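You operate a simulated robot arm through the tools that you are given. There is no shell and no other tool. Be economical: measure what you need, move in short steps, check, and stop when the job is done.

You are at the controls of a simulated two-armed robot. One attempt, no reset.

JOB
Pick up the tube from the top of the black cabinet with one hand, pass it to the other hand and put it on the top of the tall cabinet. Set down upright: tube.

Only the result counts: the job must be done as asked and must still hold three seconds after the hand-in. Knocking over, shifting, dropping, spilling or breaking anything else fails it.

ROBOT AND FRAMES
Two 7-joint arms with two-finger parallel grippers on one trunk, on a base that drives. Base frame: it is fixed to the floor where the robot stands at the start and does not move with it; the origin is under the middle of the robot, x ahead of it, y to its left, z up; the surface under the hand at the start is at about z = 0.86. Lengths are in m, angles in degrees, forces in N, time in s.
The left shoulder is at the start at [0.02, 0.138, 1.225], the right one opposite. With the tool pointing down near the work surface each hand reaches from about 0.1 to 0.5 m from the robot's upright axis, wherever it stands, measured 20 degrees to its own side. Places, roughly: top of the tall cabinet [-1.1, -1, 1]. Payload 1.57 kg a hand.
The tool frame of a hand sits at the grasp point between the pads (the TCP): z along the fingers, y along the line on which they close. The tips reach 0.03 m beyond it. Largest opening 0.08 m; finger width 0.017, thickness 0.012; the body of the gripper, 0.04 by 0.082 m, starts 0.08 m behind the TCP.
Orientation is that of the tool frame in the base frame, as a unit quaternion [w, x, y, z]. With the fingers straight down and closing along the base's y, the tool's x points along the base's -x, its y along +y and its z along -z.

CONTROLS
- The arms move only by the tool servo_tool. It takes "left_plan", "right_plan" or both (then of equal length, played together; a hand with none holds still); each is one flat list of numbers, 6 for each row, row after row: the shift along the tool's x, y, z in cm, then the turn, a rotation vector about the tool's x, y, z in degrees. In form: [x, y, z, rx, ry, rz, x, y, z, rx, ry, rz, ...]. A call has 1 to 8 rows; each row is the pose to reach, as a shift and turn from the pose commanded when the call began, along the tool's axes at that moment. "left_hand" and "right_hand" are, for a hand that has rows, the gripper command, from -1 (fully open) to 1 (shut), values between in proportion, set as the call begins (left out, the last holds). A row lasts 0.2 s, in which the tool goes at most 0.05 m and 8.6 degrees; a call with a longer step from one row to the next is refused whole, and so is a gripper value outside its range. Where a pose cannot be reached the arm comes as near as it can. A force on the tool above 40 N (or 10 N above the force at the start of the call, whichever is more), or a blocked arm, ends the call early, and 0.2 s more pass. Each finger travels about 0.045 m/s and halts on what it meets, pressing with about 33 N; the grip force reading is that of the motor and also rises with nothing between the fingers. The clock runs only during rows and for 0.2 s after the last one: add rows that repeat a pose to give the fingers time. It gives the time, the measured TCP pose, the force on the tool (base axes), the opening and the grip force at its end, in the units of the frame above (readings bear some noise), with the torque about the TCP (base axes, N m) and any sound that the robot's microphone picked up.
- Cameras (640 x 400 px; columns grow to the right, rows downward): "scene" is now at [0.1903, 0.0153, 1.1381]; the picture's right is [0.18, -0.98, 0.00], its down [-0.26, -0.05, -0.96] and it looks along [0.95, 0.17, -0.27] (base axes); focal length 214 px, centre (320, 200). "left" rides on the left gripper at [0.072, 0.007, -0.122] in its tool frame; the picture's right is [-0.09, 1.00, 0.00], its down [-0.84, -0.08, -0.54] and it looks along [-0.54, -0.05, 0.84] (tool axes); focal length 238 px, centre (320, 200). "right" rides on the right gripper at [0.072, -0.007, -0.122] in its tool frame; the picture's right is [0.09, 1.00, 0.00], its down [-0.84, 0.08, -0.54] and it looks along [-0.54, 0.05, 0.84] (tool axes); focal length 238 px, centre (320, 200).
- grab_frame(camera): a new picture of that camera. The clock stands still meanwhile.
- slide_trunk(by): slides the trunk up (or, below 0, down) by that many m; the arms and the scene camera ride with it, the base frame stays. It gives what a move gives, with no picture.
- drive_base(legs): drives the robot by 1 to 6 legs, each [ahead, left, turn to the left] in m, m and degrees, along the robot's own axes; the way and the turn of a leg run together, so that a leg with both is an arc; at most 1.5 m and 180 degrees a leg. The arms and the cameras ride along, it lands a little off, and it stops where it bumps. It gives what a move gives.
- aim_head(pan, tilt): turns the head with the scene camera to pan (to the left, within 60 degrees either way) and tilt (down, from -29 to 69), counted from straight ahead of the robot. It gives what a move gives.
- locate(camera, pixels): for up to 12 pixels [column, row] of the newest picture of that camera ("zoom" is the newest enlarged one), the place [x, y, z] in the base frame of the surface seen there, good to about 0.002 m. The clock stands still meanwhile.
- inspect(camera, box): a new picture of the part [left, top, right, bottom] of that camera's present view, enlarged. The clock stands still meanwhile.
- sign_off(): hands the job in; it is judged then, once.

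Go step by step. Measure first, check grasps and placings, and put right what went wrong. The budget is 80 turns and 78 pictures, counting those below and the enlarged ones. Unless the task says otherwise, let go and move clear before handing in, and close with one line.

The tools are called after "Request:" as name(argument=value, ...) on one line, values as JSON. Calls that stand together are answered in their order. servo_tool: Moves the arms, as the interface text tells. Its arguments: {"type":"object","properties":{"left_plan":{"type":"array"},"left_hand":{"type":"number"},"right_plan":{"type":"array"},"right_hand":{"type":"number"}},"required":[]} The other tools are called the same way: slide_trunk (by) slides the trunk up or down; drive_base (legs) drives the base; aim_head (pan, tilt) turns the head that bears the scene camera; grab_frame (camera) takes a picture; locate (camera, pixels) gives the place of the surface under pixels of a picture; inspect (camera, box) takes an enlarged picture of a part of a camera's view; sign_off () hands the job in.

At the start:

```text
time: 0.0
left_tcp_pos: [0.3848, 0.2782, 1.1096]
left_ee_rot: [-0.066, -0.006, 0.998, -0.001]
left_contact_force: [-0.1, -1.4, -0.5]
left_moment: [0.0, 0.0, 0.02]
left_width: 0.0801
left_finger_force: 0.1
right_tcp_pos: [0.3805, -0.0851, 1.1089]
right_ee_rot: [-0.09, 0.002, 0.996, 0.0]
right_contact_force: [0.3, -0.1, 0.2]
right_moment: [-0.01, -0.02, -0.01]
right_width: 0.0799
right_finger_force: 0.1
trunk travel left (down, up): [-0.6, 0.64]
robot x, y, heading: [-0.0012, 0.0027, -0.2]
head pan, tilt: [10.1, 15.4]
```

scene: 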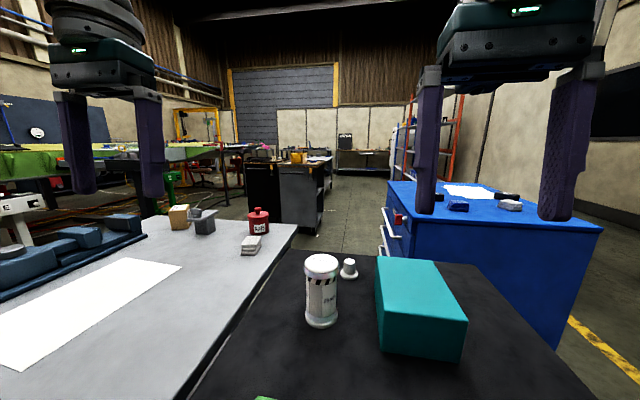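
right: 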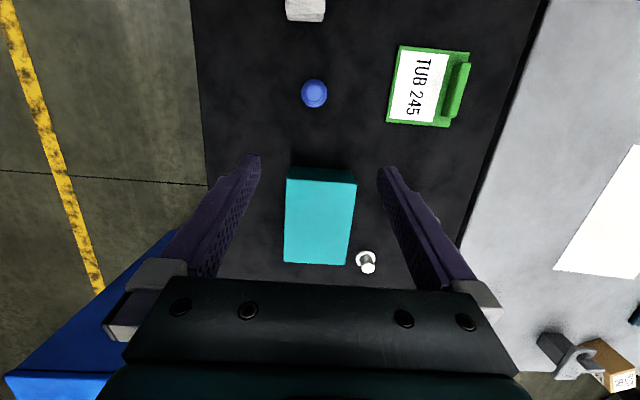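
left: 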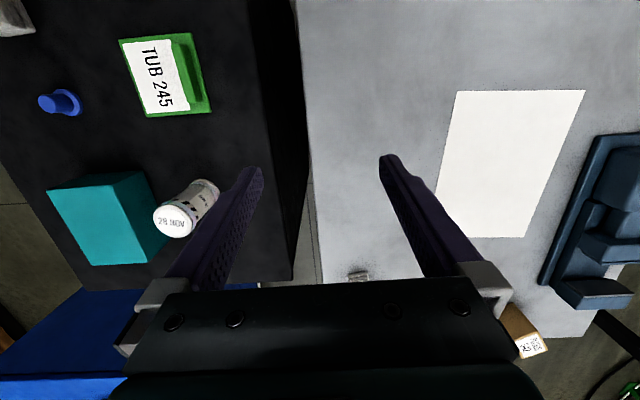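

The white capped cylinder at scene (321,290) on the black top looks like the tube; a green "TUB 245" plate stands nearer. I'll enlarge and measure.

Request:
aim_head(pan=0, tilt=45)

Request:
grab_frame(camera="scene")

Request:
inspect(camera="left", box=[0, 0, 320, 280])

Request:
locate(camera="left", pixels=[[173, 220], [210, 185], [160, 75], [62, 102], [110, 230], [230, 260]])

```text
time: 0.9
left_tcp_pos: [0.3846, 0.2788, 1.1077]
left_ee_rot: [-0.067, -0.007, 0.998, 0.0]
left_contact_force: [-0.8, 0.5, -0.4]
left_moment: [0.01, 0.01, 0.01]
left_width: 0.0802
left_finger_force: 0.1
right_tcp_pos: [0.3787, -0.0841, 1.1092]
right_ee_rot: [-0.091, 0.003, 0.996, 0.0]
right_contact_force: [-0.5, 0.0, 0.0]
right_moment: [-0.03, -0.03, -0.02]
right_width: 0.0799
right_finger_force: 0.0
trunk travel left (down, up): [-0.6, 0.64]
robot x, y, heading: [-0.0001, 0.0035, -0.0]
head pan, tilt: [0.0, 45.0]
```

```text
74 pictures are left
```

scene: 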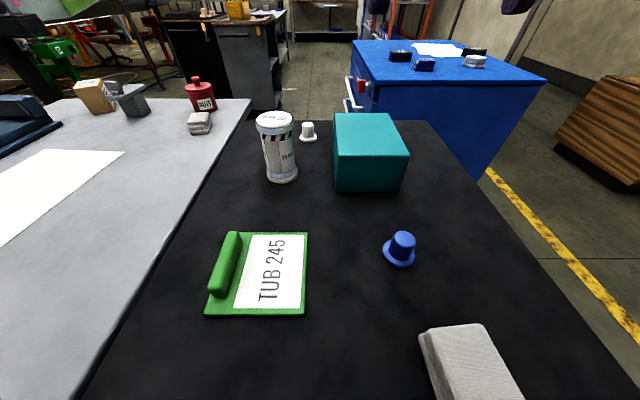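

```text
1.43 times, centred on (160, 140) of left
```

zoom: 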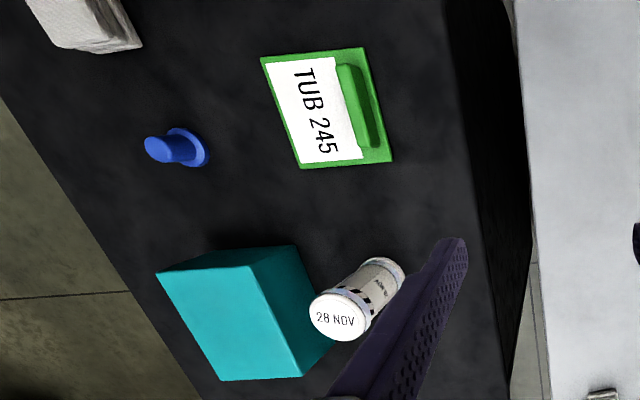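

```text
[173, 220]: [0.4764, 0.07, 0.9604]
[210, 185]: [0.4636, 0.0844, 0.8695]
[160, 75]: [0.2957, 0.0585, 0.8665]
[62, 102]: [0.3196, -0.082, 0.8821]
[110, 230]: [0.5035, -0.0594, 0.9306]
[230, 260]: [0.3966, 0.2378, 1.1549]
```

The tube's cap is at about (0.476, 0.07, 0.96), standing upright next to a teal box and white knob. I'll measure sizes and gaps.

Request:
inspect(camera="scene", box=[220, 90, 420, 215])

Request:
locate(camera="zoom", pixels=[[125, 95], [232, 95], [175, 82], [180, 120], [150, 270], [250, 270], [200, 285], [360, 180], [365, 310], [280, 150], [285, 112], [200, 200]])

Request:
locate(camera="left", pixels=[[155, 222], [190, 222], [173, 205], [173, 236], [170, 245], [50, 192]])

```text
3.20 times, centred on (320, 152) of scene
```

zoom: 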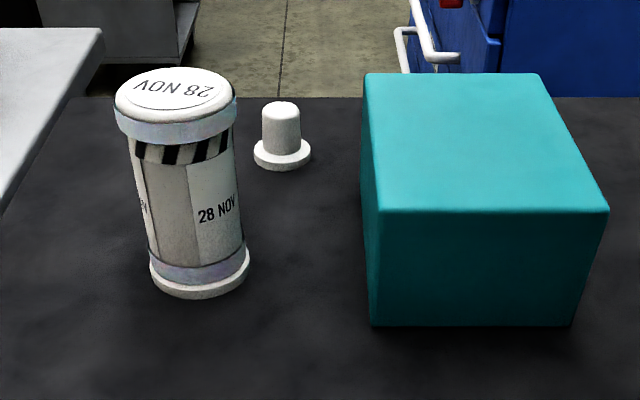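

```text
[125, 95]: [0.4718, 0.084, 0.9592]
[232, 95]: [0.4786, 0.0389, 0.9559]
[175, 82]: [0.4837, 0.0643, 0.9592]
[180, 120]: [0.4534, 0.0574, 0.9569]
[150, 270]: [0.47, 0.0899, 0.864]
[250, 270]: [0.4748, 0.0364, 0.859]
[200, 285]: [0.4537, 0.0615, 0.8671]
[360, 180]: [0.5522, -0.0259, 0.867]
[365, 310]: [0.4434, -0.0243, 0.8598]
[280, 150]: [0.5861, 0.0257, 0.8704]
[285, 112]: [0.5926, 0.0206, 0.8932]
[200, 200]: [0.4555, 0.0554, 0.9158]
```

```text
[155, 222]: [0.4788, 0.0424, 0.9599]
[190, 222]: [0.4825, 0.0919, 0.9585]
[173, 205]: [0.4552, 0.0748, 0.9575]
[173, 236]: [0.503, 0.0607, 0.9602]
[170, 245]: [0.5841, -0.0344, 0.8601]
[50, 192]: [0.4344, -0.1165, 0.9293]
```

The tube stands at (0.479, 0.064), diameter about 0.05, z 0.86–0.96, with 6 cm to the box. I'll bring the left hand over it pointing down, and shift the right hand aside.

Request:
servo_tool(left_plan=[-1.71, -3.58, 0.91, 0, -1.3, 0, -3.42, -7.16, 1.82, 0, -2.6, 0, -5.13, -10.74, 2.73, 0, -3.9, 0, -6.85, -14.32, 3.65, 0, -5.1, 0, -8.56, -17.9, 4.56, 0, -6.4, 0, -10.27, -21.48, 5.47, 0, -7.7, 0, -10.27, -21.48, 5.47, 0, -7.7, 0], right_plan=[0, -2, 0, 0, 0, 0, 0, -4, 0, 0, 0, 0, 0, -6, 0, 0, 0, 0, 0, -8, 0, 0, 0, 0, 0, -10, 0, 0, 0, 0, 0, -12, 0, 0, 0, 0, 0, -12, 0, 0, 0, 0], left_hand=-1)

Request:
grab_frame(camera="left")

```text
time: 2.5
left_tcp_pos: [0.4643, 0.0687, 1.04]
left_ee_rot: [0.001, -0.006, 1.0, 0.0]
left_contact_force: [-0.2, 0.1, 0.3]
left_moment: [0.01, 0.01, -0.03]
left_width: 0.0802
left_finger_force: 0.1
left hand out of reach, approached as far as the arm can: row 6, 7
right_tcp_pos: [0.3774, -0.2037, 1.1059]
right_ee_rot: [-0.096, 0.0, 0.995, -0.002]
right_contact_force: [0.0, -0.9, -0.1]
right_moment: [0.03, 0.0, 0.01]
right_width: 0.08
right_finger_force: 0.0
trunk travel left (down, up): [-0.6, 0.64]
robot x, y, heading: [-0.0003, -0.0, -0.1]
head pan, tilt: [0.0, 45.0]
```

```text
71 pictures are left
```

left: 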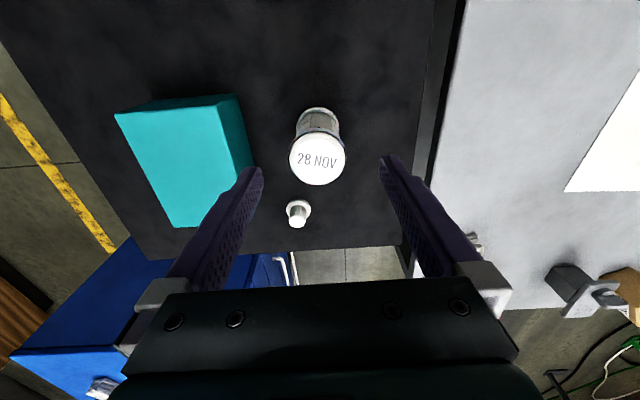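

The left hand falls 1.5 cm short in x. I'll look down to see whether the base has room to move ahead.

Request:
aim_head(pan=0, tilt=69)

Request:
grab_frame(camera="scene")

Request:
locate(camera="scene", pixels=[[320, 390], [320, 340], [420, 390], [120, 390], [320, 300]])

```text
time: 3.4
left_tcp_pos: [0.4644, 0.069, 1.0402]
left_ee_rot: [0.001, -0.006, 1.0, 0.0]
left_contact_force: [0.4, -0.9, -0.7]
left_moment: [-0.02, 0.03, 0.0]
left_width: 0.0801
left_finger_force: 0.0
right_tcp_pos: [0.3772, -0.2043, 1.1055]
right_ee_rot: [-0.095, 0.003, 0.995, -0.001]
right_contact_force: [-0.8, 0.8, -0.3]
right_moment: [-0.01, -0.01, 0.03]
right_width: 0.0801
right_finger_force: 0.0
trunk travel left (down, up): [-0.6, 0.64]
robot x, y, heading: [-0.0005, 0.0031, 0.1]
head pan, tilt: [0.0, 68.8]
```

```text
70 pictures are left
```

scene: 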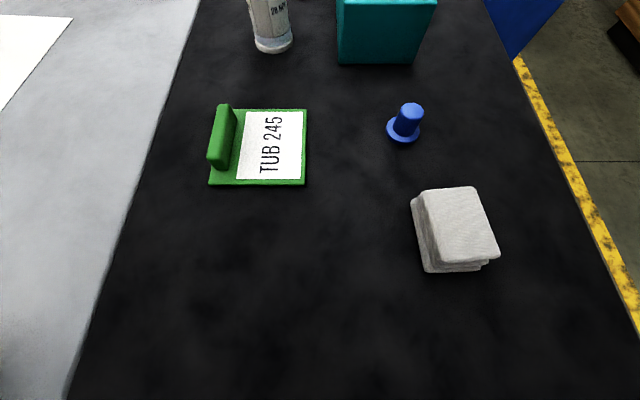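

```text
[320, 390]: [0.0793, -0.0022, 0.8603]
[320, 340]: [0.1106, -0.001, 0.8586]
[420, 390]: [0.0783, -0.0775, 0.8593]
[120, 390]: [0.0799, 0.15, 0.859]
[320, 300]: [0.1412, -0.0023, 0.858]
```

The black top runs right under the robot, so I won't drive ahead. Instead I'll tilt the left tool 25° forward, which shortens the reach needed.

Request:
servo_tool(left_plan=[0, 0, 0, 0, -6.25, 0, 0, 0, 0, 0, -12.5, 0, 0, 0, 0, 0, -18.75, 0, 0, 0, 0, 0, -25, 0, 0, 0, 0, 0, -25, 0])

```text
time: 4.6
left_tcp_pos: [0.4641, 0.0681, 1.0392]
left_ee_rot: [0.218, -0.007, 0.976, 0.002]
left_contact_force: [-0.2, -1.1, 0.5]
left_moment: [-0.01, -0.01, 0.02]
left_width: 0.0801
left_finger_force: 0.0
right_tcp_pos: [0.377, -0.2046, 1.106]
right_ee_rot: [-0.095, 0.003, 0.996, 0.0]
right_contact_force: [-0.5, 0.3, 0.1]
right_moment: [-0.01, 0.01, -0.01]
right_width: 0.0799
right_finger_force: 0.1
trunk travel left (down, up): [-0.6, 0.64]
robot x, y, heading: [-0.0012, 0.0006, 0.3]
head pan, tilt: [0.0, 68.8]
```

The tilt worked with the TCP at (0.464, 0.068, 1.039). Next I centre over the tube and descend to z≈0.94.

Request:
servo_tool(left_plan=[-1.36, -0.4, 0.63, 0, 0, 0, -0.3, -0.4, 2.9, 0, 0, 0, 0.75, -0.4, 5.2, 0, 0, 0, 1.8, -0.4, 7.4, 0, 0, 0, 2.83, -0.4, 9.6, 0, 0, 0, 2.83, -0.4, 9.6, 0, 0, 0])

Request:
grab_frame(camera="left")

```text
time: 6.0
left_tcp_pos: [0.4811, 0.0657, 0.9406]
left_ee_rot: [0.218, -0.007, 0.976, 0.002]
left_contact_force: [0.0, 0.3, 0.1]
left_moment: [-0.01, -0.02, -0.02]
left_width: 0.0799
left_finger_force: 0.1
right_tcp_pos: [0.3765, -0.2046, 1.1058]
right_ee_rot: [-0.095, 0.003, 0.995, 0.0]
right_contact_force: [0.6, 0.1, -0.4]
right_moment: [0.03, 0.01, 0.0]
right_width: 0.08
right_finger_force: 0.1
trunk travel left (down, up): [-0.6, 0.64]
robot x, y, heading: [0.0026, 0.001, 0.0]
head pan, tilt: [0.0, 68.8]
```

```text
69 pictures are left
```

left: 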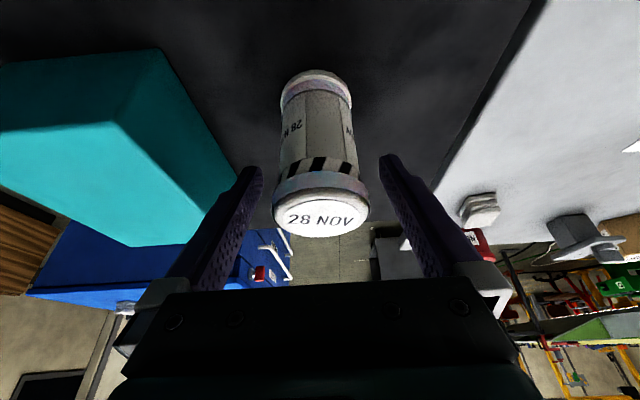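

The tube sits centred between the pads (cap at 320,215). Closing the left hand.

Request:
servo_tool(left_plan=[0, 0, 0, 0, 0, 0, 0, 0, 0, 0, 0, 0, 0, 0, 0, 0, 0, 0, 0, 0, 0, 0, 0, 0, 0, 0, 0, 0, 0, 0], left_hand=1)

Request:
grab_frame(camera="left")

```text
time: 7.2
left_tcp_pos: [0.4814, 0.0653, 0.9395]
left_ee_rot: [0.217, -0.006, 0.976, 0.001]
left_contact_force: [0.3, 1.0, 0.2]
left_moment: [0.05, 0.02, 0.01]
left_width: 0.0457
left_finger_force: 32.7
right_tcp_pos: [0.377, -0.2048, 1.1065]
right_ee_rot: [-0.096, 0.003, 0.995, 0.0]
right_contact_force: [0.0, -0.4, 0.3]
right_moment: [0.03, -0.02, 0.0]
right_width: 0.08
right_finger_force: 0.0
trunk travel left (down, up): [-0.6, 0.64]
robot x, y, heading: [-0.0016, -0.0016, -0.1]
head pan, tilt: [0.0, 68.8]
```

```text
68 pictures are left
```

left: 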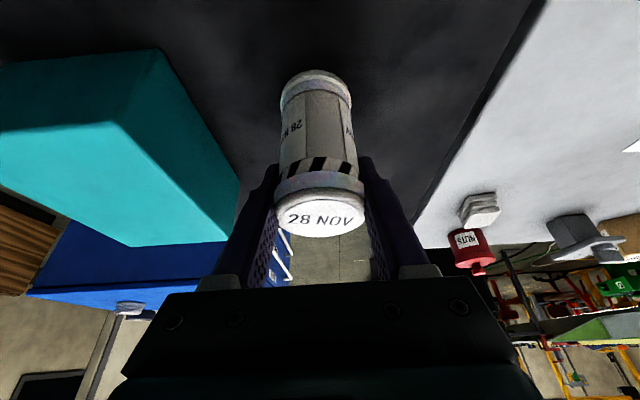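

Gripped at 0.0457 m width with 33 N. Lifting straight up, then drawing back towards the robot.

Request:
servo_tool(left_plan=[-0.85, 0, -1.81, 0, 0, 0, -2.54, 0, -5.4, 0, 0, 0, -4.23, 0, -9.06, 0, 0, 0, -5.92, 0, -12.7, 0, 0, 0, -6.77, 0, -14.5, 0, 0, 0, -3.6, 0, -16.0, 0, 0, 0, -0.5, 0, -17.5, 0, 0, 0, 2.29, 0, -18.7, 0, 0, 0])

Request:
grab_frame(camera="left")

Request:
aim_head(pan=0, tilt=30)

Request:
grab_frame(camera="scene")

```text
time: 9.0
left_tcp_pos: [0.3779, 0.0632, 1.1014]
left_ee_rot: [0.217, -0.006, 0.976, 0.002]
left_contact_force: [-0.2, -0.3, -0.7]
left_moment: [-0.02, 0.01, 0.02]
left_width: 0.0455
left_finger_force: 33.0
right_tcp_pos: [0.3766, -0.2036, 1.1058]
right_ee_rot: [-0.096, 0.002, 0.995, -0.001]
right_contact_force: [-0.9, 0.2, -0.4]
right_moment: [0.0, 0.03, -0.01]
right_width: 0.0799
right_finger_force: 0.0
trunk travel left (down, up): [-0.6, 0.64]
robot x, y, heading: [-0.0029, -0.0028, -0.1]
head pan, tilt: [0.0, 68.8]
```

```text
67 pictures are left
```

left: 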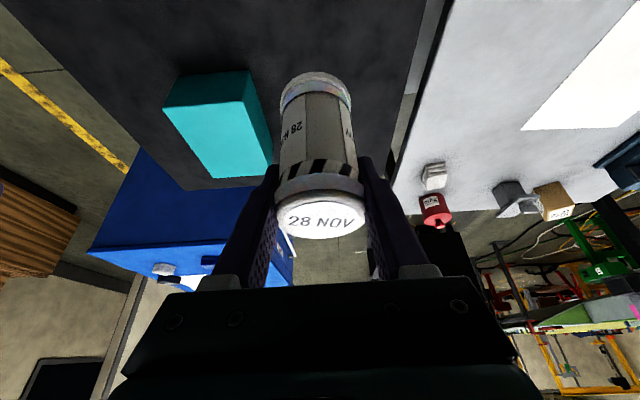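

```text
time: 10.1
left_tcp_pos: [0.3789, 0.064, 1.1001]
left_ee_rot: [0.217, -0.006, 0.976, 0.001]
left_contact_force: [0.1, -0.2, -1.2]
left_moment: [-0.01, -0.02, -0.03]
left_width: 0.0455
left_finger_force: 32.9
right_tcp_pos: [0.3757, -0.2027, 1.1052]
right_ee_rot: [-0.095, 0.003, 0.995, 0.0]
right_contact_force: [0.3, 0.6, -0.4]
right_moment: [0.02, -0.01, 0.01]
right_width: 0.0802
right_finger_force: 0.0
trunk travel left (down, up): [-0.6, 0.64]
robot x, y, heading: [0.0, -0.0003, 0.2]
head pan, tilt: [0.0, 30.0]
```

```text
66 pictures are left
```

scene: 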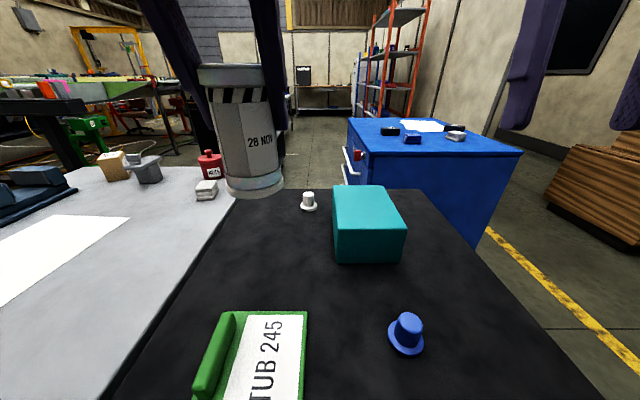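

The tube is held upright and clear. For the handover the right hand should come from the right side, nearly horizontal, gripping the tube's lower part; I'll turn it in place first (two halves).

Request:
servo_tool(right_plan=[0, 0, 0, -5.07, 3.3, 5.44, 0, 0, 0, -10.14, 6.61, 10.87, 0, 0, 0, -15.21, 9.91, 16.31, 0, 0, 0, -20.28, 13.22, 21.75, 0, 0, 0, -25.35, 16.52, 27.19, 0, 0, 0, -30.42, 19.83, 32.62, 0, 0, 0, -35.49, 23.13, 38.06], right_hand=-1)

Request:
servo_tool(right_plan=[0, 0, 0, -5.07, 3.3, 5.44, 0, 0, 0, -10.14, 6.61, 10.87, 0, 0, 0, -15.21, 9.91, 16.31, 0, 0, 0, -20.28, 13.22, 21.75, 0, 0, 0, -25.35, 16.52, 27.19, 0, 0, 0, -30.42, 19.83, 32.62, 0, 0, 0, -35.49, 23.13, 38.06, 0, 0, 0, -35.49, 23.13, 38.06])

Request:
grab_frame(camera="right")

Request:
grab_frame(camera="scene")

```text
time: 11.7
left_tcp_pos: [0.3788, 0.0636, 1.102]
left_ee_rot: [0.217, -0.006, 0.976, 0.002]
left_contact_force: [-0.2, 1.1, -1.4]
left_moment: [-0.04, 0.0, -0.01]
left_width: 0.0453
left_finger_force: 33.2
right_tcp_pos: [0.3784, -0.2046, 1.1086]
right_ee_rot: [-0.273, 0.347, 0.856, 0.267]
right_contact_force: [-0.2, 0.3, -0.5]
right_moment: [-0.01, 0.0, -0.03]
right_width: 0.0801
right_finger_force: 0.2
trunk travel left (down, up): [-0.6, 0.64]
robot x, y, heading: [0.0002, -0.0017, -0.1]
head pan, tilt: [0.0, 30.0]
```

```text
time: 13.5
left_tcp_pos: [0.3788, 0.0631, 1.1032]
left_ee_rot: [0.217, -0.006, 0.976, 0.001]
left_contact_force: [-0.3, 0.3, -1.1]
left_moment: [0.03, 0.0, 0.02]
left_width: 0.0458
left_finger_force: 33.0
right_tcp_pos: [0.3784, -0.2043, 1.11]
right_ee_rot: [-0.388, 0.607, 0.51, 0.47]
right_contact_force: [1.0, -1.2, -0.1]
right_moment: [0.0, 0.04, 0.0]
right_width: 0.0798
right_finger_force: 0.0
trunk travel left (down, up): [-0.6, 0.64]
robot x, y, heading: [-0.0001, 0.0012, 0.1]
head pan, tilt: [0.0, 30.0]
```

```text
65 pictures are left
```

right: 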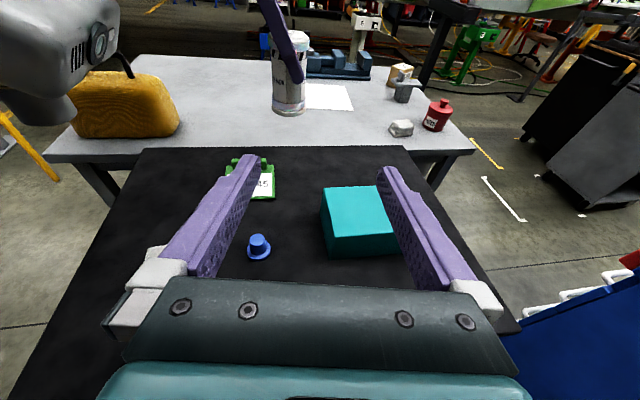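

```text
64 pictures are left
```

scene: 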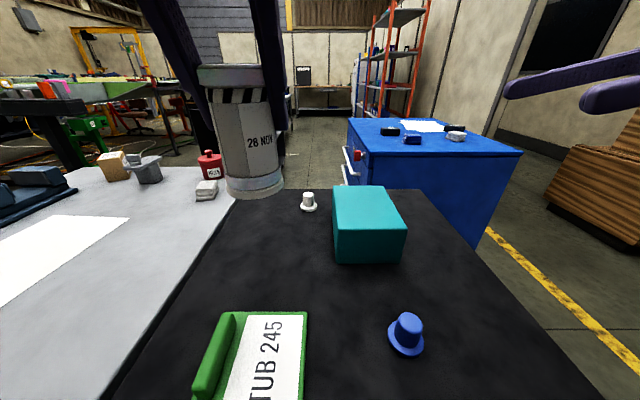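

The right hand turned as wanted. I'll measure the held tube precisely from both pictures.

Request:
locate(camera="scene", pixels=[[221, 130], [247, 130], [272, 130], [228, 188], [256, 194], [282, 180], [250, 165], [232, 80]])

Request:
locate(camera="right", pixels=[[289, 110], [289, 95], [276, 95], [302, 95], [289, 36], [289, 75]])

```text
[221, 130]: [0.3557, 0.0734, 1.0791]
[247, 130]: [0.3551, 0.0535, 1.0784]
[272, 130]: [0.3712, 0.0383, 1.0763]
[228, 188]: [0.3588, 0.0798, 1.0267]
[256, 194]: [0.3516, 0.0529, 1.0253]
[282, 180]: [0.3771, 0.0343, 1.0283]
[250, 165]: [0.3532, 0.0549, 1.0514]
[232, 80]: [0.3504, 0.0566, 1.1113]
```

```text
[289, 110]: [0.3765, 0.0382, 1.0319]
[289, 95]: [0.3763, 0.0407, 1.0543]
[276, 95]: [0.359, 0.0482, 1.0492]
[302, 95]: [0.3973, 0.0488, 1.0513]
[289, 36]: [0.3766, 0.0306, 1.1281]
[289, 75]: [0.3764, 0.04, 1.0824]
```

The tube axis is near (0.377, 0.062), bottom at 1.022. I'll line the right hand up 13 cm short of the grasp.

Request:
servo_tool(right_plan=[0.36, -1.2, 3.4, 0, 0, 0, 0.72, -2.4, 6.8, 0, 0, 0, 1.08, -3.6, 10.2, 0, 0, 0, 1.44, -4.8, 13.7, 0, 0, 0, 1.44, -4.8, 13.7, 0, 0, 0])

Request:
grab_frame(camera="right")

Request:
grab_frame(camera="scene")

```text
time: 14.7
left_tcp_pos: [0.3786, 0.0631, 1.1022]
left_ee_rot: [0.217, -0.006, 0.976, 0.001]
left_contact_force: [-0.2, 0.5, -1.7]
left_moment: [-0.02, -0.01, 0.01]
left_width: 0.0453
left_finger_force: 32.8
right_tcp_pos: [0.3576, -0.0633, 1.0855]
right_ee_rot: [-0.388, 0.606, 0.511, 0.47]
right_contact_force: [-0.3, -0.7, -0.1]
right_moment: [-0.02, -0.02, -0.02]
right_width: 0.0799
right_finger_force: 0.0
trunk travel left (down, up): [-0.6, 0.64]
robot x, y, heading: [0.0058, 0.0021, 0.1]
head pan, tilt: [0.0, 30.0]
```

```text
63 pictures are left
```

right: 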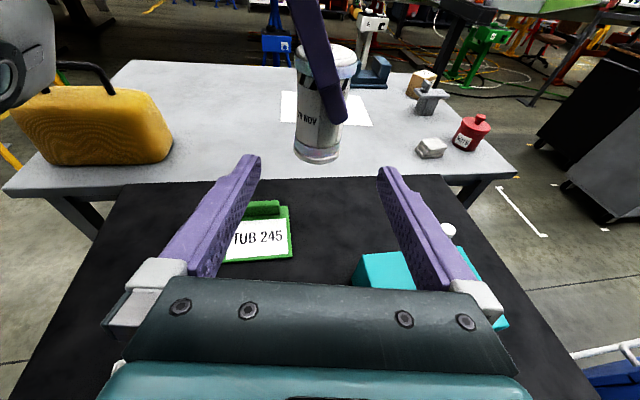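

```text
62 pictures are left
```

scene: 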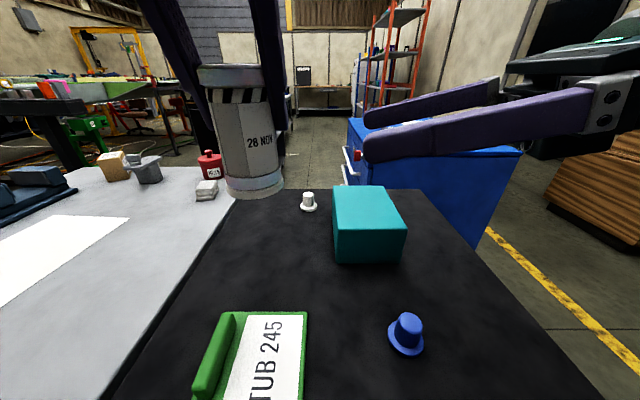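

Lined up: the tube at (320,130) lies between the right fingers. Advancing 13 cm along the tool, slightly lower, to keep under the left finger tips.

Request:
servo_tool(right_plan=[-0.1, -0.34, 3.0, 0, 0, 0, -0.1, -0.34, 6.0, 0, 0, 0, -0.1, -0.34, 9.0, 0, 0, 0, -0.1, -0.34, 11.5, 0, 0, 0, -0.1, -0.34, 13.1, 0, 0, 0, -0.1, -0.34, 13.1, 0, 0, 0])

Request:
grab_frame(camera="right")

Request:
grab_frame(camera="scene")

```text
time: 16.1
left_tcp_pos: [0.3789, 0.0637, 1.1015]
left_ee_rot: [0.218, -0.005, 0.976, 0.001]
left_contact_force: [0.4, -0.1, -1.1]
left_moment: [0.0, 0.02, 0.02]
left_width: 0.0456
left_finger_force: 33.0
right_tcp_pos: [0.3758, 0.0619, 1.0513]
right_ee_rot: [-0.387, 0.607, 0.512, 0.469]
right_contact_force: [0.9, -0.4, 0.0]
right_moment: [-0.01, 0.01, -0.01]
right_width: 0.0801
right_finger_force: 0.0
trunk travel left (down, up): [-0.6, 0.64]
robot x, y, heading: [-0.0027, 0.0005, 0.2]
head pan, tilt: [0.0, 30.0]
```

```text
61 pictures are left
```

right: 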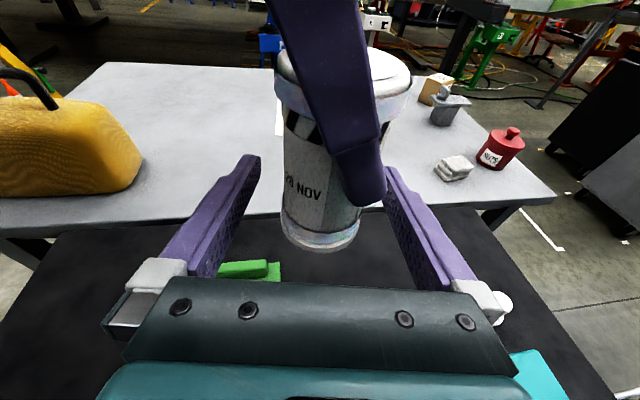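

```text
60 pictures are left
```

scene: 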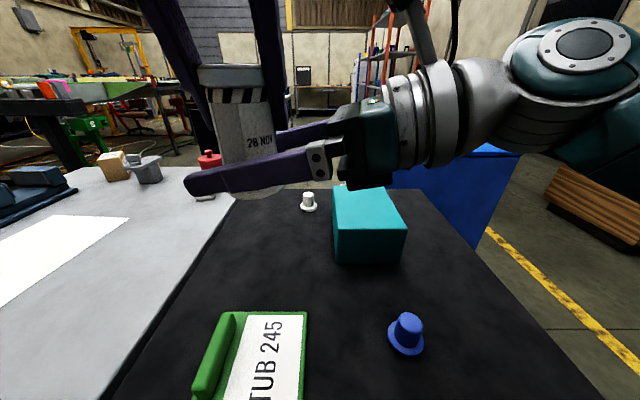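

Both fingers straddle the tube; I'll check how low the left finger tip (368,200) reaches relative to the right finger.

Request:
locate(camera="right", pixels=[[368, 200], [350, 190], [380, 190], [392, 180], [392, 200], [250, 165], [320, 245], [310, 215]])

Request:
locate(camera="scene", pixels=[[278, 125], [300, 130], [250, 172], [230, 165], [192, 183]])

```text
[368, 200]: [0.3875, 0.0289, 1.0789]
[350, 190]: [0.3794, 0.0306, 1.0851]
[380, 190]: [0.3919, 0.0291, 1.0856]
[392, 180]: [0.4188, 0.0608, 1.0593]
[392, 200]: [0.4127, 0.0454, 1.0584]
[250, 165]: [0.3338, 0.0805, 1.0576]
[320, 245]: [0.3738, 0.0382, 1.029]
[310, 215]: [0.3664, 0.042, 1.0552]
```

```text
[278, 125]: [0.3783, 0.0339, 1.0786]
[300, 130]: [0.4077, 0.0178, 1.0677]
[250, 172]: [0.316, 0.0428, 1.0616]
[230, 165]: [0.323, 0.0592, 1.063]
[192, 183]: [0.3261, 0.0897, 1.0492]
```

The left tip ends at z≈1.077 and the right fingers' top is ≤1.068, so they're clear. Closing the right hand.

Request:
servo_tool(right_plan=[0, 0, 0, 0, 0, 0, 0, 0, 0, 0, 0, 0, 0, 0, 0, 0, 0, 0, 0, 0, 0, 0, 0, 0, 0, 0, 0, 0, 0, 0], right_hand=1)

Request:
grab_frame(camera="right")

```text
time: 17.3
left_tcp_pos: [0.3788, 0.0614, 1.1011]
left_ee_rot: [0.216, -0.004, 0.976, 0.001]
left_contact_force: [-22.8, -3.6, 4.5]
left_moment: [-0.05, 0.56, 0.4]
left_width: 0.0456
left_finger_force: 33.1
right_tcp_pos: [0.3764, 0.0603, 1.0526]
right_ee_rot: [-0.387, 0.608, 0.51, 0.471]
right_contact_force: [23.3, 2.9, -5.1]
right_moment: [-0.13, 0.61, -0.45]
right_width: 0.046
right_finger_force: 32.8
trunk travel left (down, up): [-0.6, 0.64]
robot x, y, heading: [0.0004, -0.0024, -0.2]
head pan, tilt: [0.0, 30.0]
```

```text
59 pictures are left
```

right: 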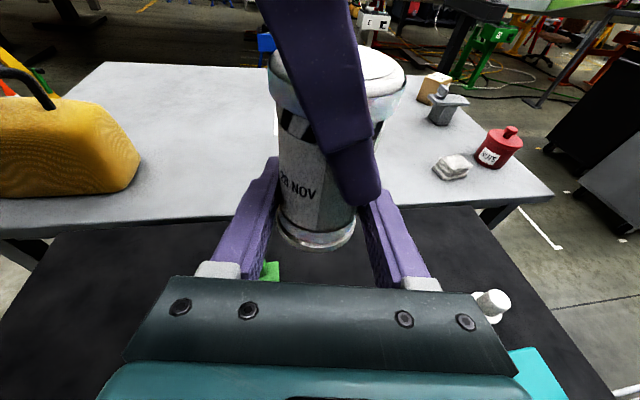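

Both hands hold it, with a ~23 N sideways squeeze between them. I'll ease the right hand 2 mm along +x to relieve that.

Request:
servo_tool(right_plan=[0, 0.2, 0, 0, 0, 0, 0, 0.2, 0, 0, 0, 0])

```text
time: 17.9
left_tcp_pos: [0.3783, 0.0629, 1.1014]
left_ee_rot: [0.217, -0.005, 0.976, 0.001]
left_contact_force: [-19.0, 1.2, 6.9]
left_moment: [-0.24, 0.73, 0.56]
left_width: 0.0451
left_finger_force: 33.6
right_tcp_pos: [0.3768, 0.0601, 1.0526]
right_ee_rot: [-0.387, 0.607, 0.511, 0.47]
right_contact_force: [19.5, -0.3, -7.4]
right_moment: [0.23, 0.19, -0.58]
right_width: 0.0462
right_finger_force: 32.7
trunk travel left (down, up): [-0.6, 0.64]
robot x, y, heading: [-0.0028, -0.0007, 0.0]
head pan, tilt: [0.0, 30.0]
```

That eased it a bit; another 4 mm.

Request:
servo_tool(right_plan=[0, 0.2, 0, 0, 0, 0, 0, 0.4, 0, 0, 0, 0, 0, 0.4, 0, 0, 0, 0])

```text
time: 18.7
left_tcp_pos: [0.3786, 0.0644, 1.101]
left_ee_rot: [0.218, -0.007, 0.976, 0.002]
left_contact_force: [7.0, 5.8, 2.4]
left_moment: [0.05, -0.11, 0.37]
left_width: 0.0452
left_finger_force: 33.4
right_tcp_pos: [0.3796, 0.0627, 1.0523]
right_ee_rot: [-0.388, 0.606, 0.512, 0.468]
right_contact_force: [-5.9, -6.4, -2.8]
right_moment: [0.2, -0.16, -0.41]
right_width: 0.0455
right_finger_force: 32.9
trunk travel left (down, up): [-0.6, 0.64]
robot x, y, heading: [-0.0009, -0.0028, 0.2]
head pan, tilt: [0.0, 30.0]
```

Residual force is small now (≈8 N). Opening the left hand while the right holds.

Request:
servo_tool(left_plan=[0, 0, 0, 0, 0, 0, 0, 0, 0, 0, 0, 0, 0, 0, 0, 0, 0, 0, 0, 0, 0, 0, 0, 0], left_hand=-1)

Request:
grab_frame(camera="right")

Request:
grab_frame(camera="left")

```text
time: 19.7
left_tcp_pos: [0.3797, 0.0627, 1.1027]
left_ee_rot: [0.217, -0.006, 0.976, 0.001]
left_contact_force: [-0.3, 0.4, -0.3]
left_moment: [0.03, -0.01, 0.03]
left_width: 0.08
left_finger_force: 0.1
right_tcp_pos: [0.3815, 0.0603, 1.0533]
right_ee_rot: [-0.387, 0.607, 0.511, 0.47]
right_contact_force: [-0.7, -0.3, 0.5]
right_moment: [0.02, 0.0, -0.01]
right_width: 0.0458
right_finger_force: 32.6
trunk travel left (down, up): [-0.6, 0.64]
robot x, y, heading: [0.0033, -0.0002, 0.1]
head pan, tilt: [0.0, 30.0]
```

```text
58 pictures are left
```

right: 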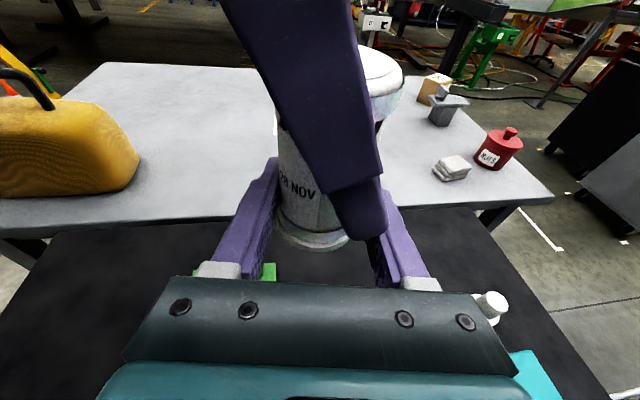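

```text
57 pictures are left
```

left: 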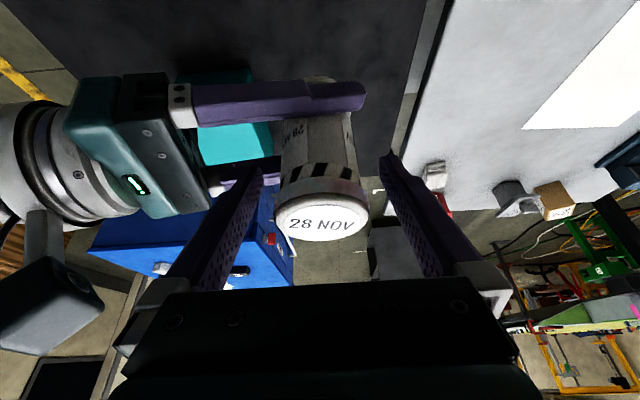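

The right hand holds the tube alone. Withdrawing the left hand along its axis, then to the left.

Request:
servo_tool(left_plan=[0, 0, -2, 0, 0, 0, 0, 0, -5, 0, 0, 0, 0, 0, -8, 0, 0, 0, 0, 0, -11, 0, 0, 0, 0, 4, -11, 0, 0, 0, 0, 8, -11, 0, 0, 0, 0, 12, -11, 0, 0, 0, 0, 16, -11, 0, 0, 0])

Request:
grab_frame(camera="right")

Request:
grab_frame(camera="scene")

```text
time: 20.6
left_tcp_pos: [0.3235, 0.0625, 1.1213]
left_ee_rot: [0.117, -0.002, 0.993, 0.013]
left_contact_force: [0.2, -0.4, 0.1]
left_moment: [-0.01, 0.0, -0.03]
left_width: 0.0801
left_finger_force: 0.0
right_tcp_pos: [0.3806, 0.0605, 1.053]
right_ee_rot: [-0.388, 0.606, 0.512, 0.469]
right_contact_force: [0.3, -0.5, -0.7]
right_moment: [-0.03, 0.01, 0.0]
right_width: 0.046
right_finger_force: 33.4
trunk travel left (down, up): [-0.6, 0.64]
robot x, y, heading: [0.0044, 0.0001, 0.1]
head pan, tilt: [0.0, 30.0]
stopped in row 4 (left hand): the arm was blocked; the commanded pose is now the measured one
```

```text
56 pictures are left
```

right: 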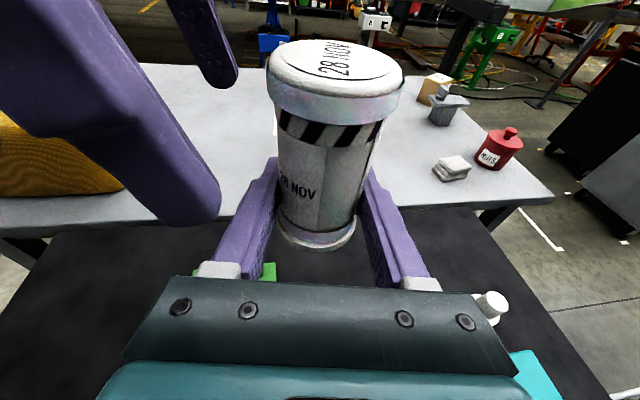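

```text
55 pictures are left
```

scene: 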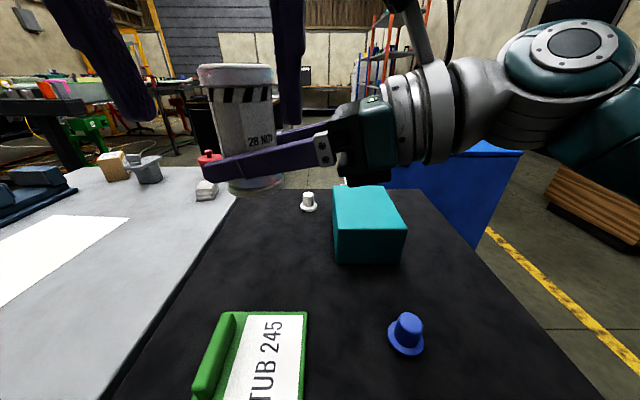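

The left arm was blocked going back further, but its fingers (near x=0.33) are already clear of the tube's near side. Moving it left now.

Request:
servo_tool(left_plan=[0, 2, 0, 0, 0, 0, 0, 5, 0, 0, 0, 0, 0, 9, 0, 0, 0, 0, 0, 13, 0, 0, 0, 0, 0, 17, 0, 0, 0, 0, 0, 20, 0, 0, 0, 0])

Request:
inspect(camera="right", box=[200, 20, 440, 290])

Request:
aim_head(pan=-60, tilt=25)

Request:
grab_frame(camera="scene")

```text
time: 21.5
left_tcp_pos: [0.3057, 0.1592, 1.0795]
left_ee_rot: [0.056, 0.021, 0.995, 0.074]
left_contact_force: [0.0, -0.9, 0.2]
left_moment: [0.0, 0.03, -0.02]
left_width: 0.0797
left_finger_force: 0.0
right_tcp_pos: [0.381, 0.0604, 1.0531]
right_ee_rot: [-0.388, 0.606, 0.511, 0.47]
right_contact_force: [1.0, 0.1, -0.7]
right_moment: [-0.01, -0.01, 0.04]
right_width: 0.0455
right_finger_force: 33.1
trunk travel left (down, up): [-0.6, 0.64]
robot x, y, heading: [0.0021, -0.0001, -0.2]
head pan, tilt: [0.0, 30.0]
stopped in row 4 (left hand): the arm was blocked; the commanded pose is now the measured one
```

```text
1.48 times, centred on (320, 155) of right
```

zoom: 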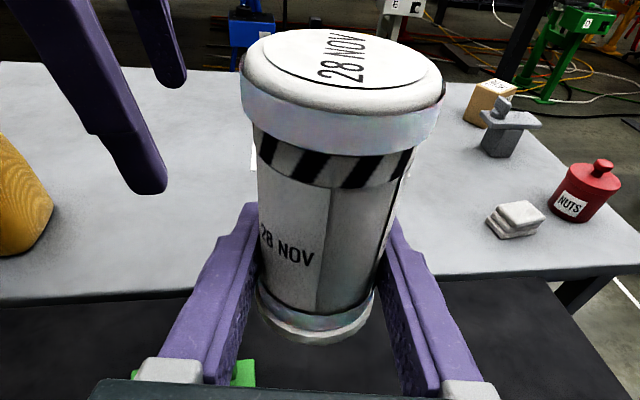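

```text
time: 22.8
left_tcp_pos: [0.3064, 0.1587, 1.0794]
left_ee_rot: [0.056, 0.021, 0.996, 0.073]
left_contact_force: [0.1, -0.2, -0.5]
left_moment: [-0.02, 0.05, 0.02]
left_width: 0.0801
left_finger_force: 0.1
right_tcp_pos: [0.3822, 0.0606, 1.0536]
right_ee_rot: [-0.387, 0.606, 0.512, 0.469]
right_contact_force: [0.2, 1.0, -0.1]
right_moment: [0.03, -0.03, 0.01]
right_width: 0.046
right_finger_force: 33.4
trunk travel left (down, up): [-0.6, 0.64]
robot x, y, heading: [0.0003, 0.0004, 0.3]
head pan, tilt: [-60.0, 25.0]
```

```text
53 pictures are left
```

scene: 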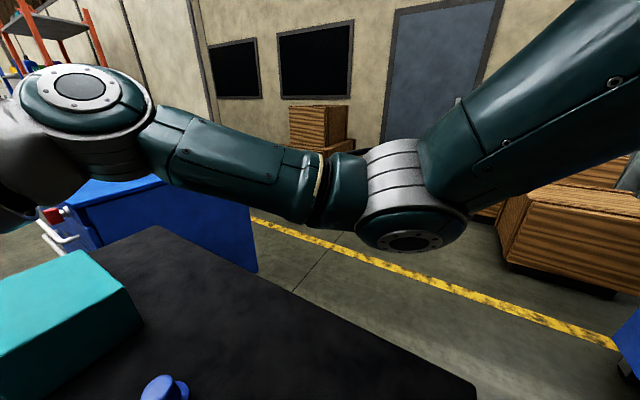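

The tube sits firmly and upright in the right hand. The left was blocked again, so I'll move it forward-left toward its original comfortable pose.

Request:
servo_tool(left_plan=[0, 2, -1, 0, 0, 0, -1, 5, -2, 0, 0, 0, -3, 8, -3, 0, 0, 0, -5, 11, -3, 0, 0, 0, -6, 12, -3, 0, 0, 0])

Request:
aim_head(pan=60, tilt=25)

Request:
grab_frame(camera="scene")

```text
time: 23.6
left_tcp_pos: [0.3093, 0.2355, 1.0771]
left_ee_rot: [-0.017, 0.034, 0.992, 0.124]
left_contact_force: [-0.1, -0.1, -0.5]
left_moment: [-0.01, 0.0, 0.04]
left_width: 0.08
left_finger_force: 0.0
right_tcp_pos: [0.3807, 0.0608, 1.0536]
right_ee_rot: [-0.387, 0.606, 0.512, 0.469]
right_contact_force: [0.4, -0.6, 1.0]
right_moment: [0.0, 0.0, -0.03]
right_width: 0.0458
right_finger_force: 32.6
trunk travel left (down, up): [-0.6, 0.64]
robot x, y, heading: [-0.0002, -0.0028, 0.1]
head pan, tilt: [-60.0, 25.0]
stopped in row 3 (left hand): the arm was blocked; the commanded pose is now the measured one
```

```text
time: 25.6
left_tcp_pos: [0.3095, 0.2345, 1.0776]
left_ee_rot: [-0.016, 0.035, 0.991, 0.125]
left_contact_force: [-2.0, -0.5, -0.1]
left_moment: [-0.01, 0.03, 0.02]
left_width: 0.0797
left_finger_force: 0.0
right_tcp_pos: [0.3811, 0.0604, 1.0524]
right_ee_rot: [-0.387, 0.606, 0.512, 0.469]
right_contact_force: [-0.3, -0.5, 0.3]
right_moment: [0.01, -0.03, 0.0]
right_width: 0.0459
right_finger_force: 32.7
trunk travel left (down, up): [-0.6, 0.64]
robot x, y, heading: [-0.0034, -0.0044, -0.1]
head pan, tilt: [60.0, 25.0]
```

```text
52 pictures are left
```

scene: 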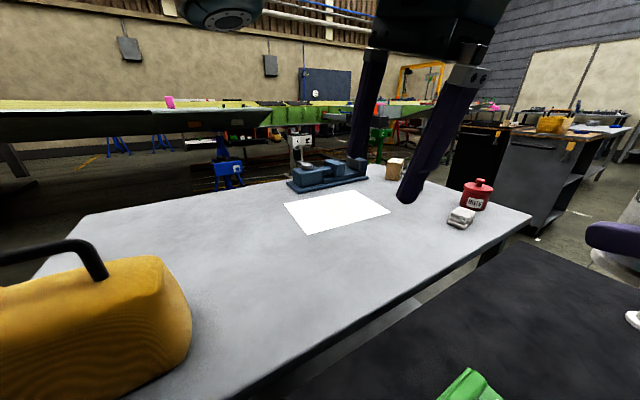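

The left hand is clear over the grey table. I'll raise the trunk for clearance, back off 0.35 m straight, and look to the right.

Request:
slide_trunk(by=0.12)

Request:
drive_base(legs=[[-0.35, 0, 0]])

Request:
aim_head(pan=-60, tilt=30)

Request:
grab_frame(camera="scene")

```text
time: 27.1
left_tcp_pos: [0.3089, 0.2344, 1.1977]
left_ee_rot: [-0.016, 0.036, 0.991, 0.125]
left_contact_force: [0.3, 1.1, 0.0]
left_moment: [0.03, 0.02, 0.02]
left_width: 0.0799
left_finger_force: 0.1
right_tcp_pos: [0.3809, 0.0611, 1.1715]
right_ee_rot: [-0.387, 0.607, 0.511, 0.47]
right_contact_force: [-0.2, 0.0, -1.6]
right_moment: [0.04, 0.0, 0.03]
right_width: 0.0459
right_finger_force: 33.3
trunk travel left (down, up): [-0.72, 0.52]
robot x, y, heading: [-0.0033, 0.0042, -0.0]
head pan, tilt: [60.0, 25.0]
```

```text
time: 29.3
left_tcp_pos: [-0.0413, 0.2362, 1.1972]
left_ee_rot: [-0.016, 0.033, 0.992, 0.124]
left_contact_force: [1.0, 0.2, 0.1]
left_moment: [-0.01, 0.0, 0.0]
left_width: 0.0798
left_finger_force: 0.1
right_tcp_pos: [0.0303, 0.0623, 1.1721]
right_ee_rot: [-0.388, 0.606, 0.512, 0.469]
right_contact_force: [-1.1, 0.6, -1.4]
right_moment: [0.03, 0.0, 0.01]
right_width: 0.0454
right_finger_force: 33.2
trunk travel left (down, up): [-0.72, 0.52]
robot x, y, heading: [-0.3478, -0.0005, 0.3]
head pan, tilt: [60.0, 25.0]
```

```text
time: 31.3
left_tcp_pos: [-0.0424, 0.2355, 1.1978]
left_ee_rot: [-0.016, 0.032, 0.992, 0.124]
left_contact_force: [-0.7, 0.0, -0.7]
left_moment: [0.01, 0.01, -0.01]
left_width: 0.0799
left_finger_force: 0.1
right_tcp_pos: [0.0305, 0.0621, 1.172]
right_ee_rot: [-0.388, 0.605, 0.512, 0.47]
right_contact_force: [0.5, 0.4, -0.9]
right_moment: [0.02, 0.01, 0.01]
right_width: 0.0456
right_finger_force: 32.6
trunk travel left (down, up): [-0.72, 0.52]
robot x, y, heading: [-0.3492, -0.0024, 0.3]
head pan, tilt: [-60.0, 30.0]
```

```text
51 pictures are left
```

scene: 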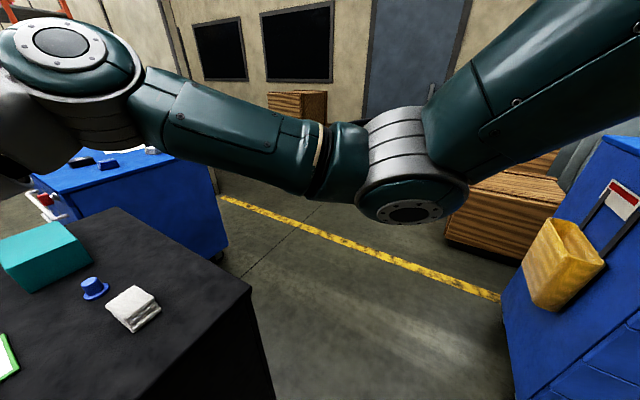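

A tall blue cabinet with a yellow bin on its side shows at the right (580,230). I'll locate its edges.

Request:
locate(camera="scene", pixels=[[615, 140], [505, 285], [555, 240], [515, 360], [252, 290], [630, 185], [600, 240], [640, 136]])

```text
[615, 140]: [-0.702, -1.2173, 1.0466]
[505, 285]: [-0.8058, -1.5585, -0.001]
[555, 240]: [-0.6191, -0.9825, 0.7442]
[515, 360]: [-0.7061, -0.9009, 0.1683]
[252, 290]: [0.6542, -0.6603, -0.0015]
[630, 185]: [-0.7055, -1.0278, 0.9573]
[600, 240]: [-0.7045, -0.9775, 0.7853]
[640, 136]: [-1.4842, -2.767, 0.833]
```

The cabinet's +x face is at x≈-0.705, with a bin on it. Before turning I'll check the gap to the black cabinet in front.

Request:
aim_head(pan=0, tilt=69)

Request:
grab_frame(camera="scene")

Request:
grab_frame(camera="left")

```text
time: 32.6
left_tcp_pos: [-0.0423, 0.2354, 1.1971]
left_ee_rot: [-0.016, 0.033, 0.992, 0.124]
left_contact_force: [-1.1, 0.1, -0.4]
left_moment: [-0.01, 0.0, 0.0]
left_width: 0.0803
left_finger_force: 0.0
right_tcp_pos: [0.0317, 0.0613, 1.172]
right_ee_rot: [-0.388, 0.606, 0.512, 0.469]
right_contact_force: [0.4, 0.3, -1.3]
right_moment: [0.0, -0.01, 0.0]
right_width: 0.0454
right_finger_force: 33.7
trunk travel left (down, up): [-0.72, 0.52]
robot x, y, heading: [-0.3496, 0.0013, 0.4]
head pan, tilt: [0.0, 68.8]
```

```text
50 pictures are left
```

scene: 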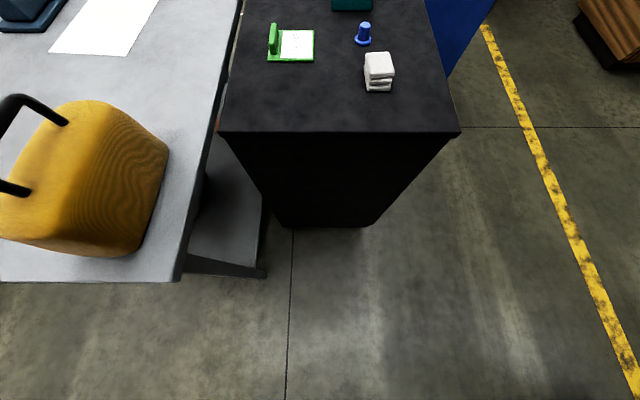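

```text
49 pictures are left
```

left: 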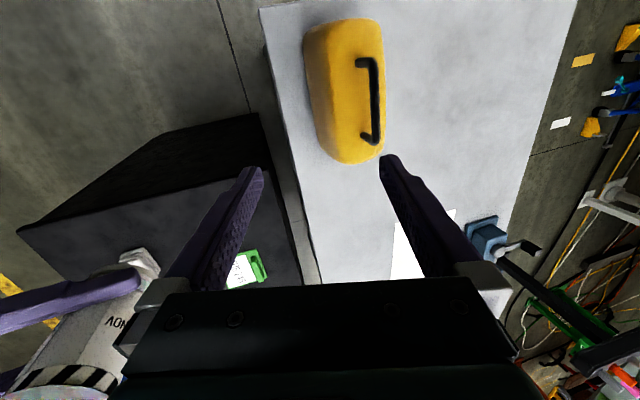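

There is open floor in front. I'll locate the edges of the black cabinet, grey table and the yellow can's handle.

Request:
locate(camera="scene", pixels=[[340, 132], [178, 280], [60, 280], [30, 100], [100, 110], [262, 275], [20, 190]])

```text
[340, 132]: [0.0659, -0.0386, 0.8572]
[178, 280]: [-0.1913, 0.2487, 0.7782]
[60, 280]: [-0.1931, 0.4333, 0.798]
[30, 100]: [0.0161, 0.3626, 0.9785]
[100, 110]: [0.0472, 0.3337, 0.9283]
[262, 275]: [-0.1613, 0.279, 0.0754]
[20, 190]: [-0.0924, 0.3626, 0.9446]
```

Clearances fine (table corner 0.3 m away). I'll strafe 0.15 m right, then turn 70° right and look.

Request:
drive_base(legs=[[0, -0.15, 0], [0, 0, -70]])

Request:
aim_head(pan=-50, tilt=30)

Request:
grab_frame(camera="scene")

```text
time: 37.0
left_tcp_pos: [-0.0177, -0.3493, 1.1978]
left_ee_rot: [0.057, 0.588, 0.799, 0.111]
left_contact_force: [-0.6, 0.1, 0.3]
left_moment: [-0.02, -0.02, -0.01]
left_width: 0.0799
left_finger_force: 0.1
right_tcp_pos: [-0.1542, -0.4788, 1.1727]
right_ee_rot: [-0.055, 0.789, 0.08, 0.607]
right_contact_force: [0.0, -0.1, -1.1]
right_moment: [-0.01, 0.0, -0.01]
right_width: 0.0454
right_finger_force: 32.8
trunk travel left (down, up): [-0.72, 0.52]
robot x, y, heading: [-0.3492, -0.15, -68.8]
head pan, tilt: [0.0, 68.8]
```

```text
time: 38.2
left_tcp_pos: [-0.0182, -0.3493, 1.1969]
left_ee_rot: [0.056, 0.588, 0.799, 0.111]
left_contact_force: [-0.1, 0.2, -0.2]
left_moment: [-0.02, 0.03, -0.03]
left_width: 0.0798
left_finger_force: 0.0
right_tcp_pos: [-0.1542, -0.48, 1.1725]
right_ee_rot: [-0.055, 0.789, 0.081, 0.606]
right_contact_force: [0.7, -0.4, -1.3]
right_moment: [-0.01, 0.0, 0.0]
right_width: 0.0455
right_finger_force: 33.1
trunk travel left (down, up): [-0.72, 0.52]
robot x, y, heading: [-0.3497, -0.1504, -68.8]
head pan, tilt: [-50.0, 30.0]
```

```text
48 pictures are left
```

scene: 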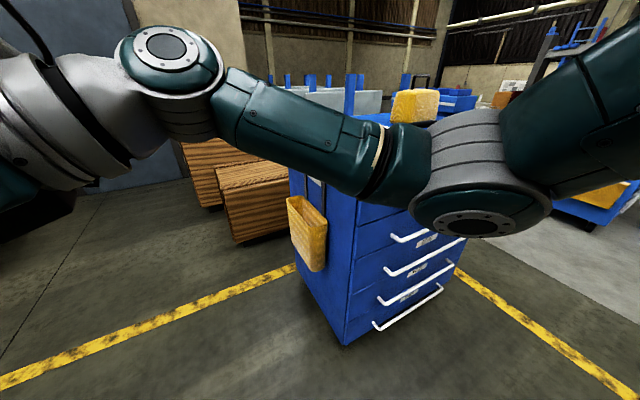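

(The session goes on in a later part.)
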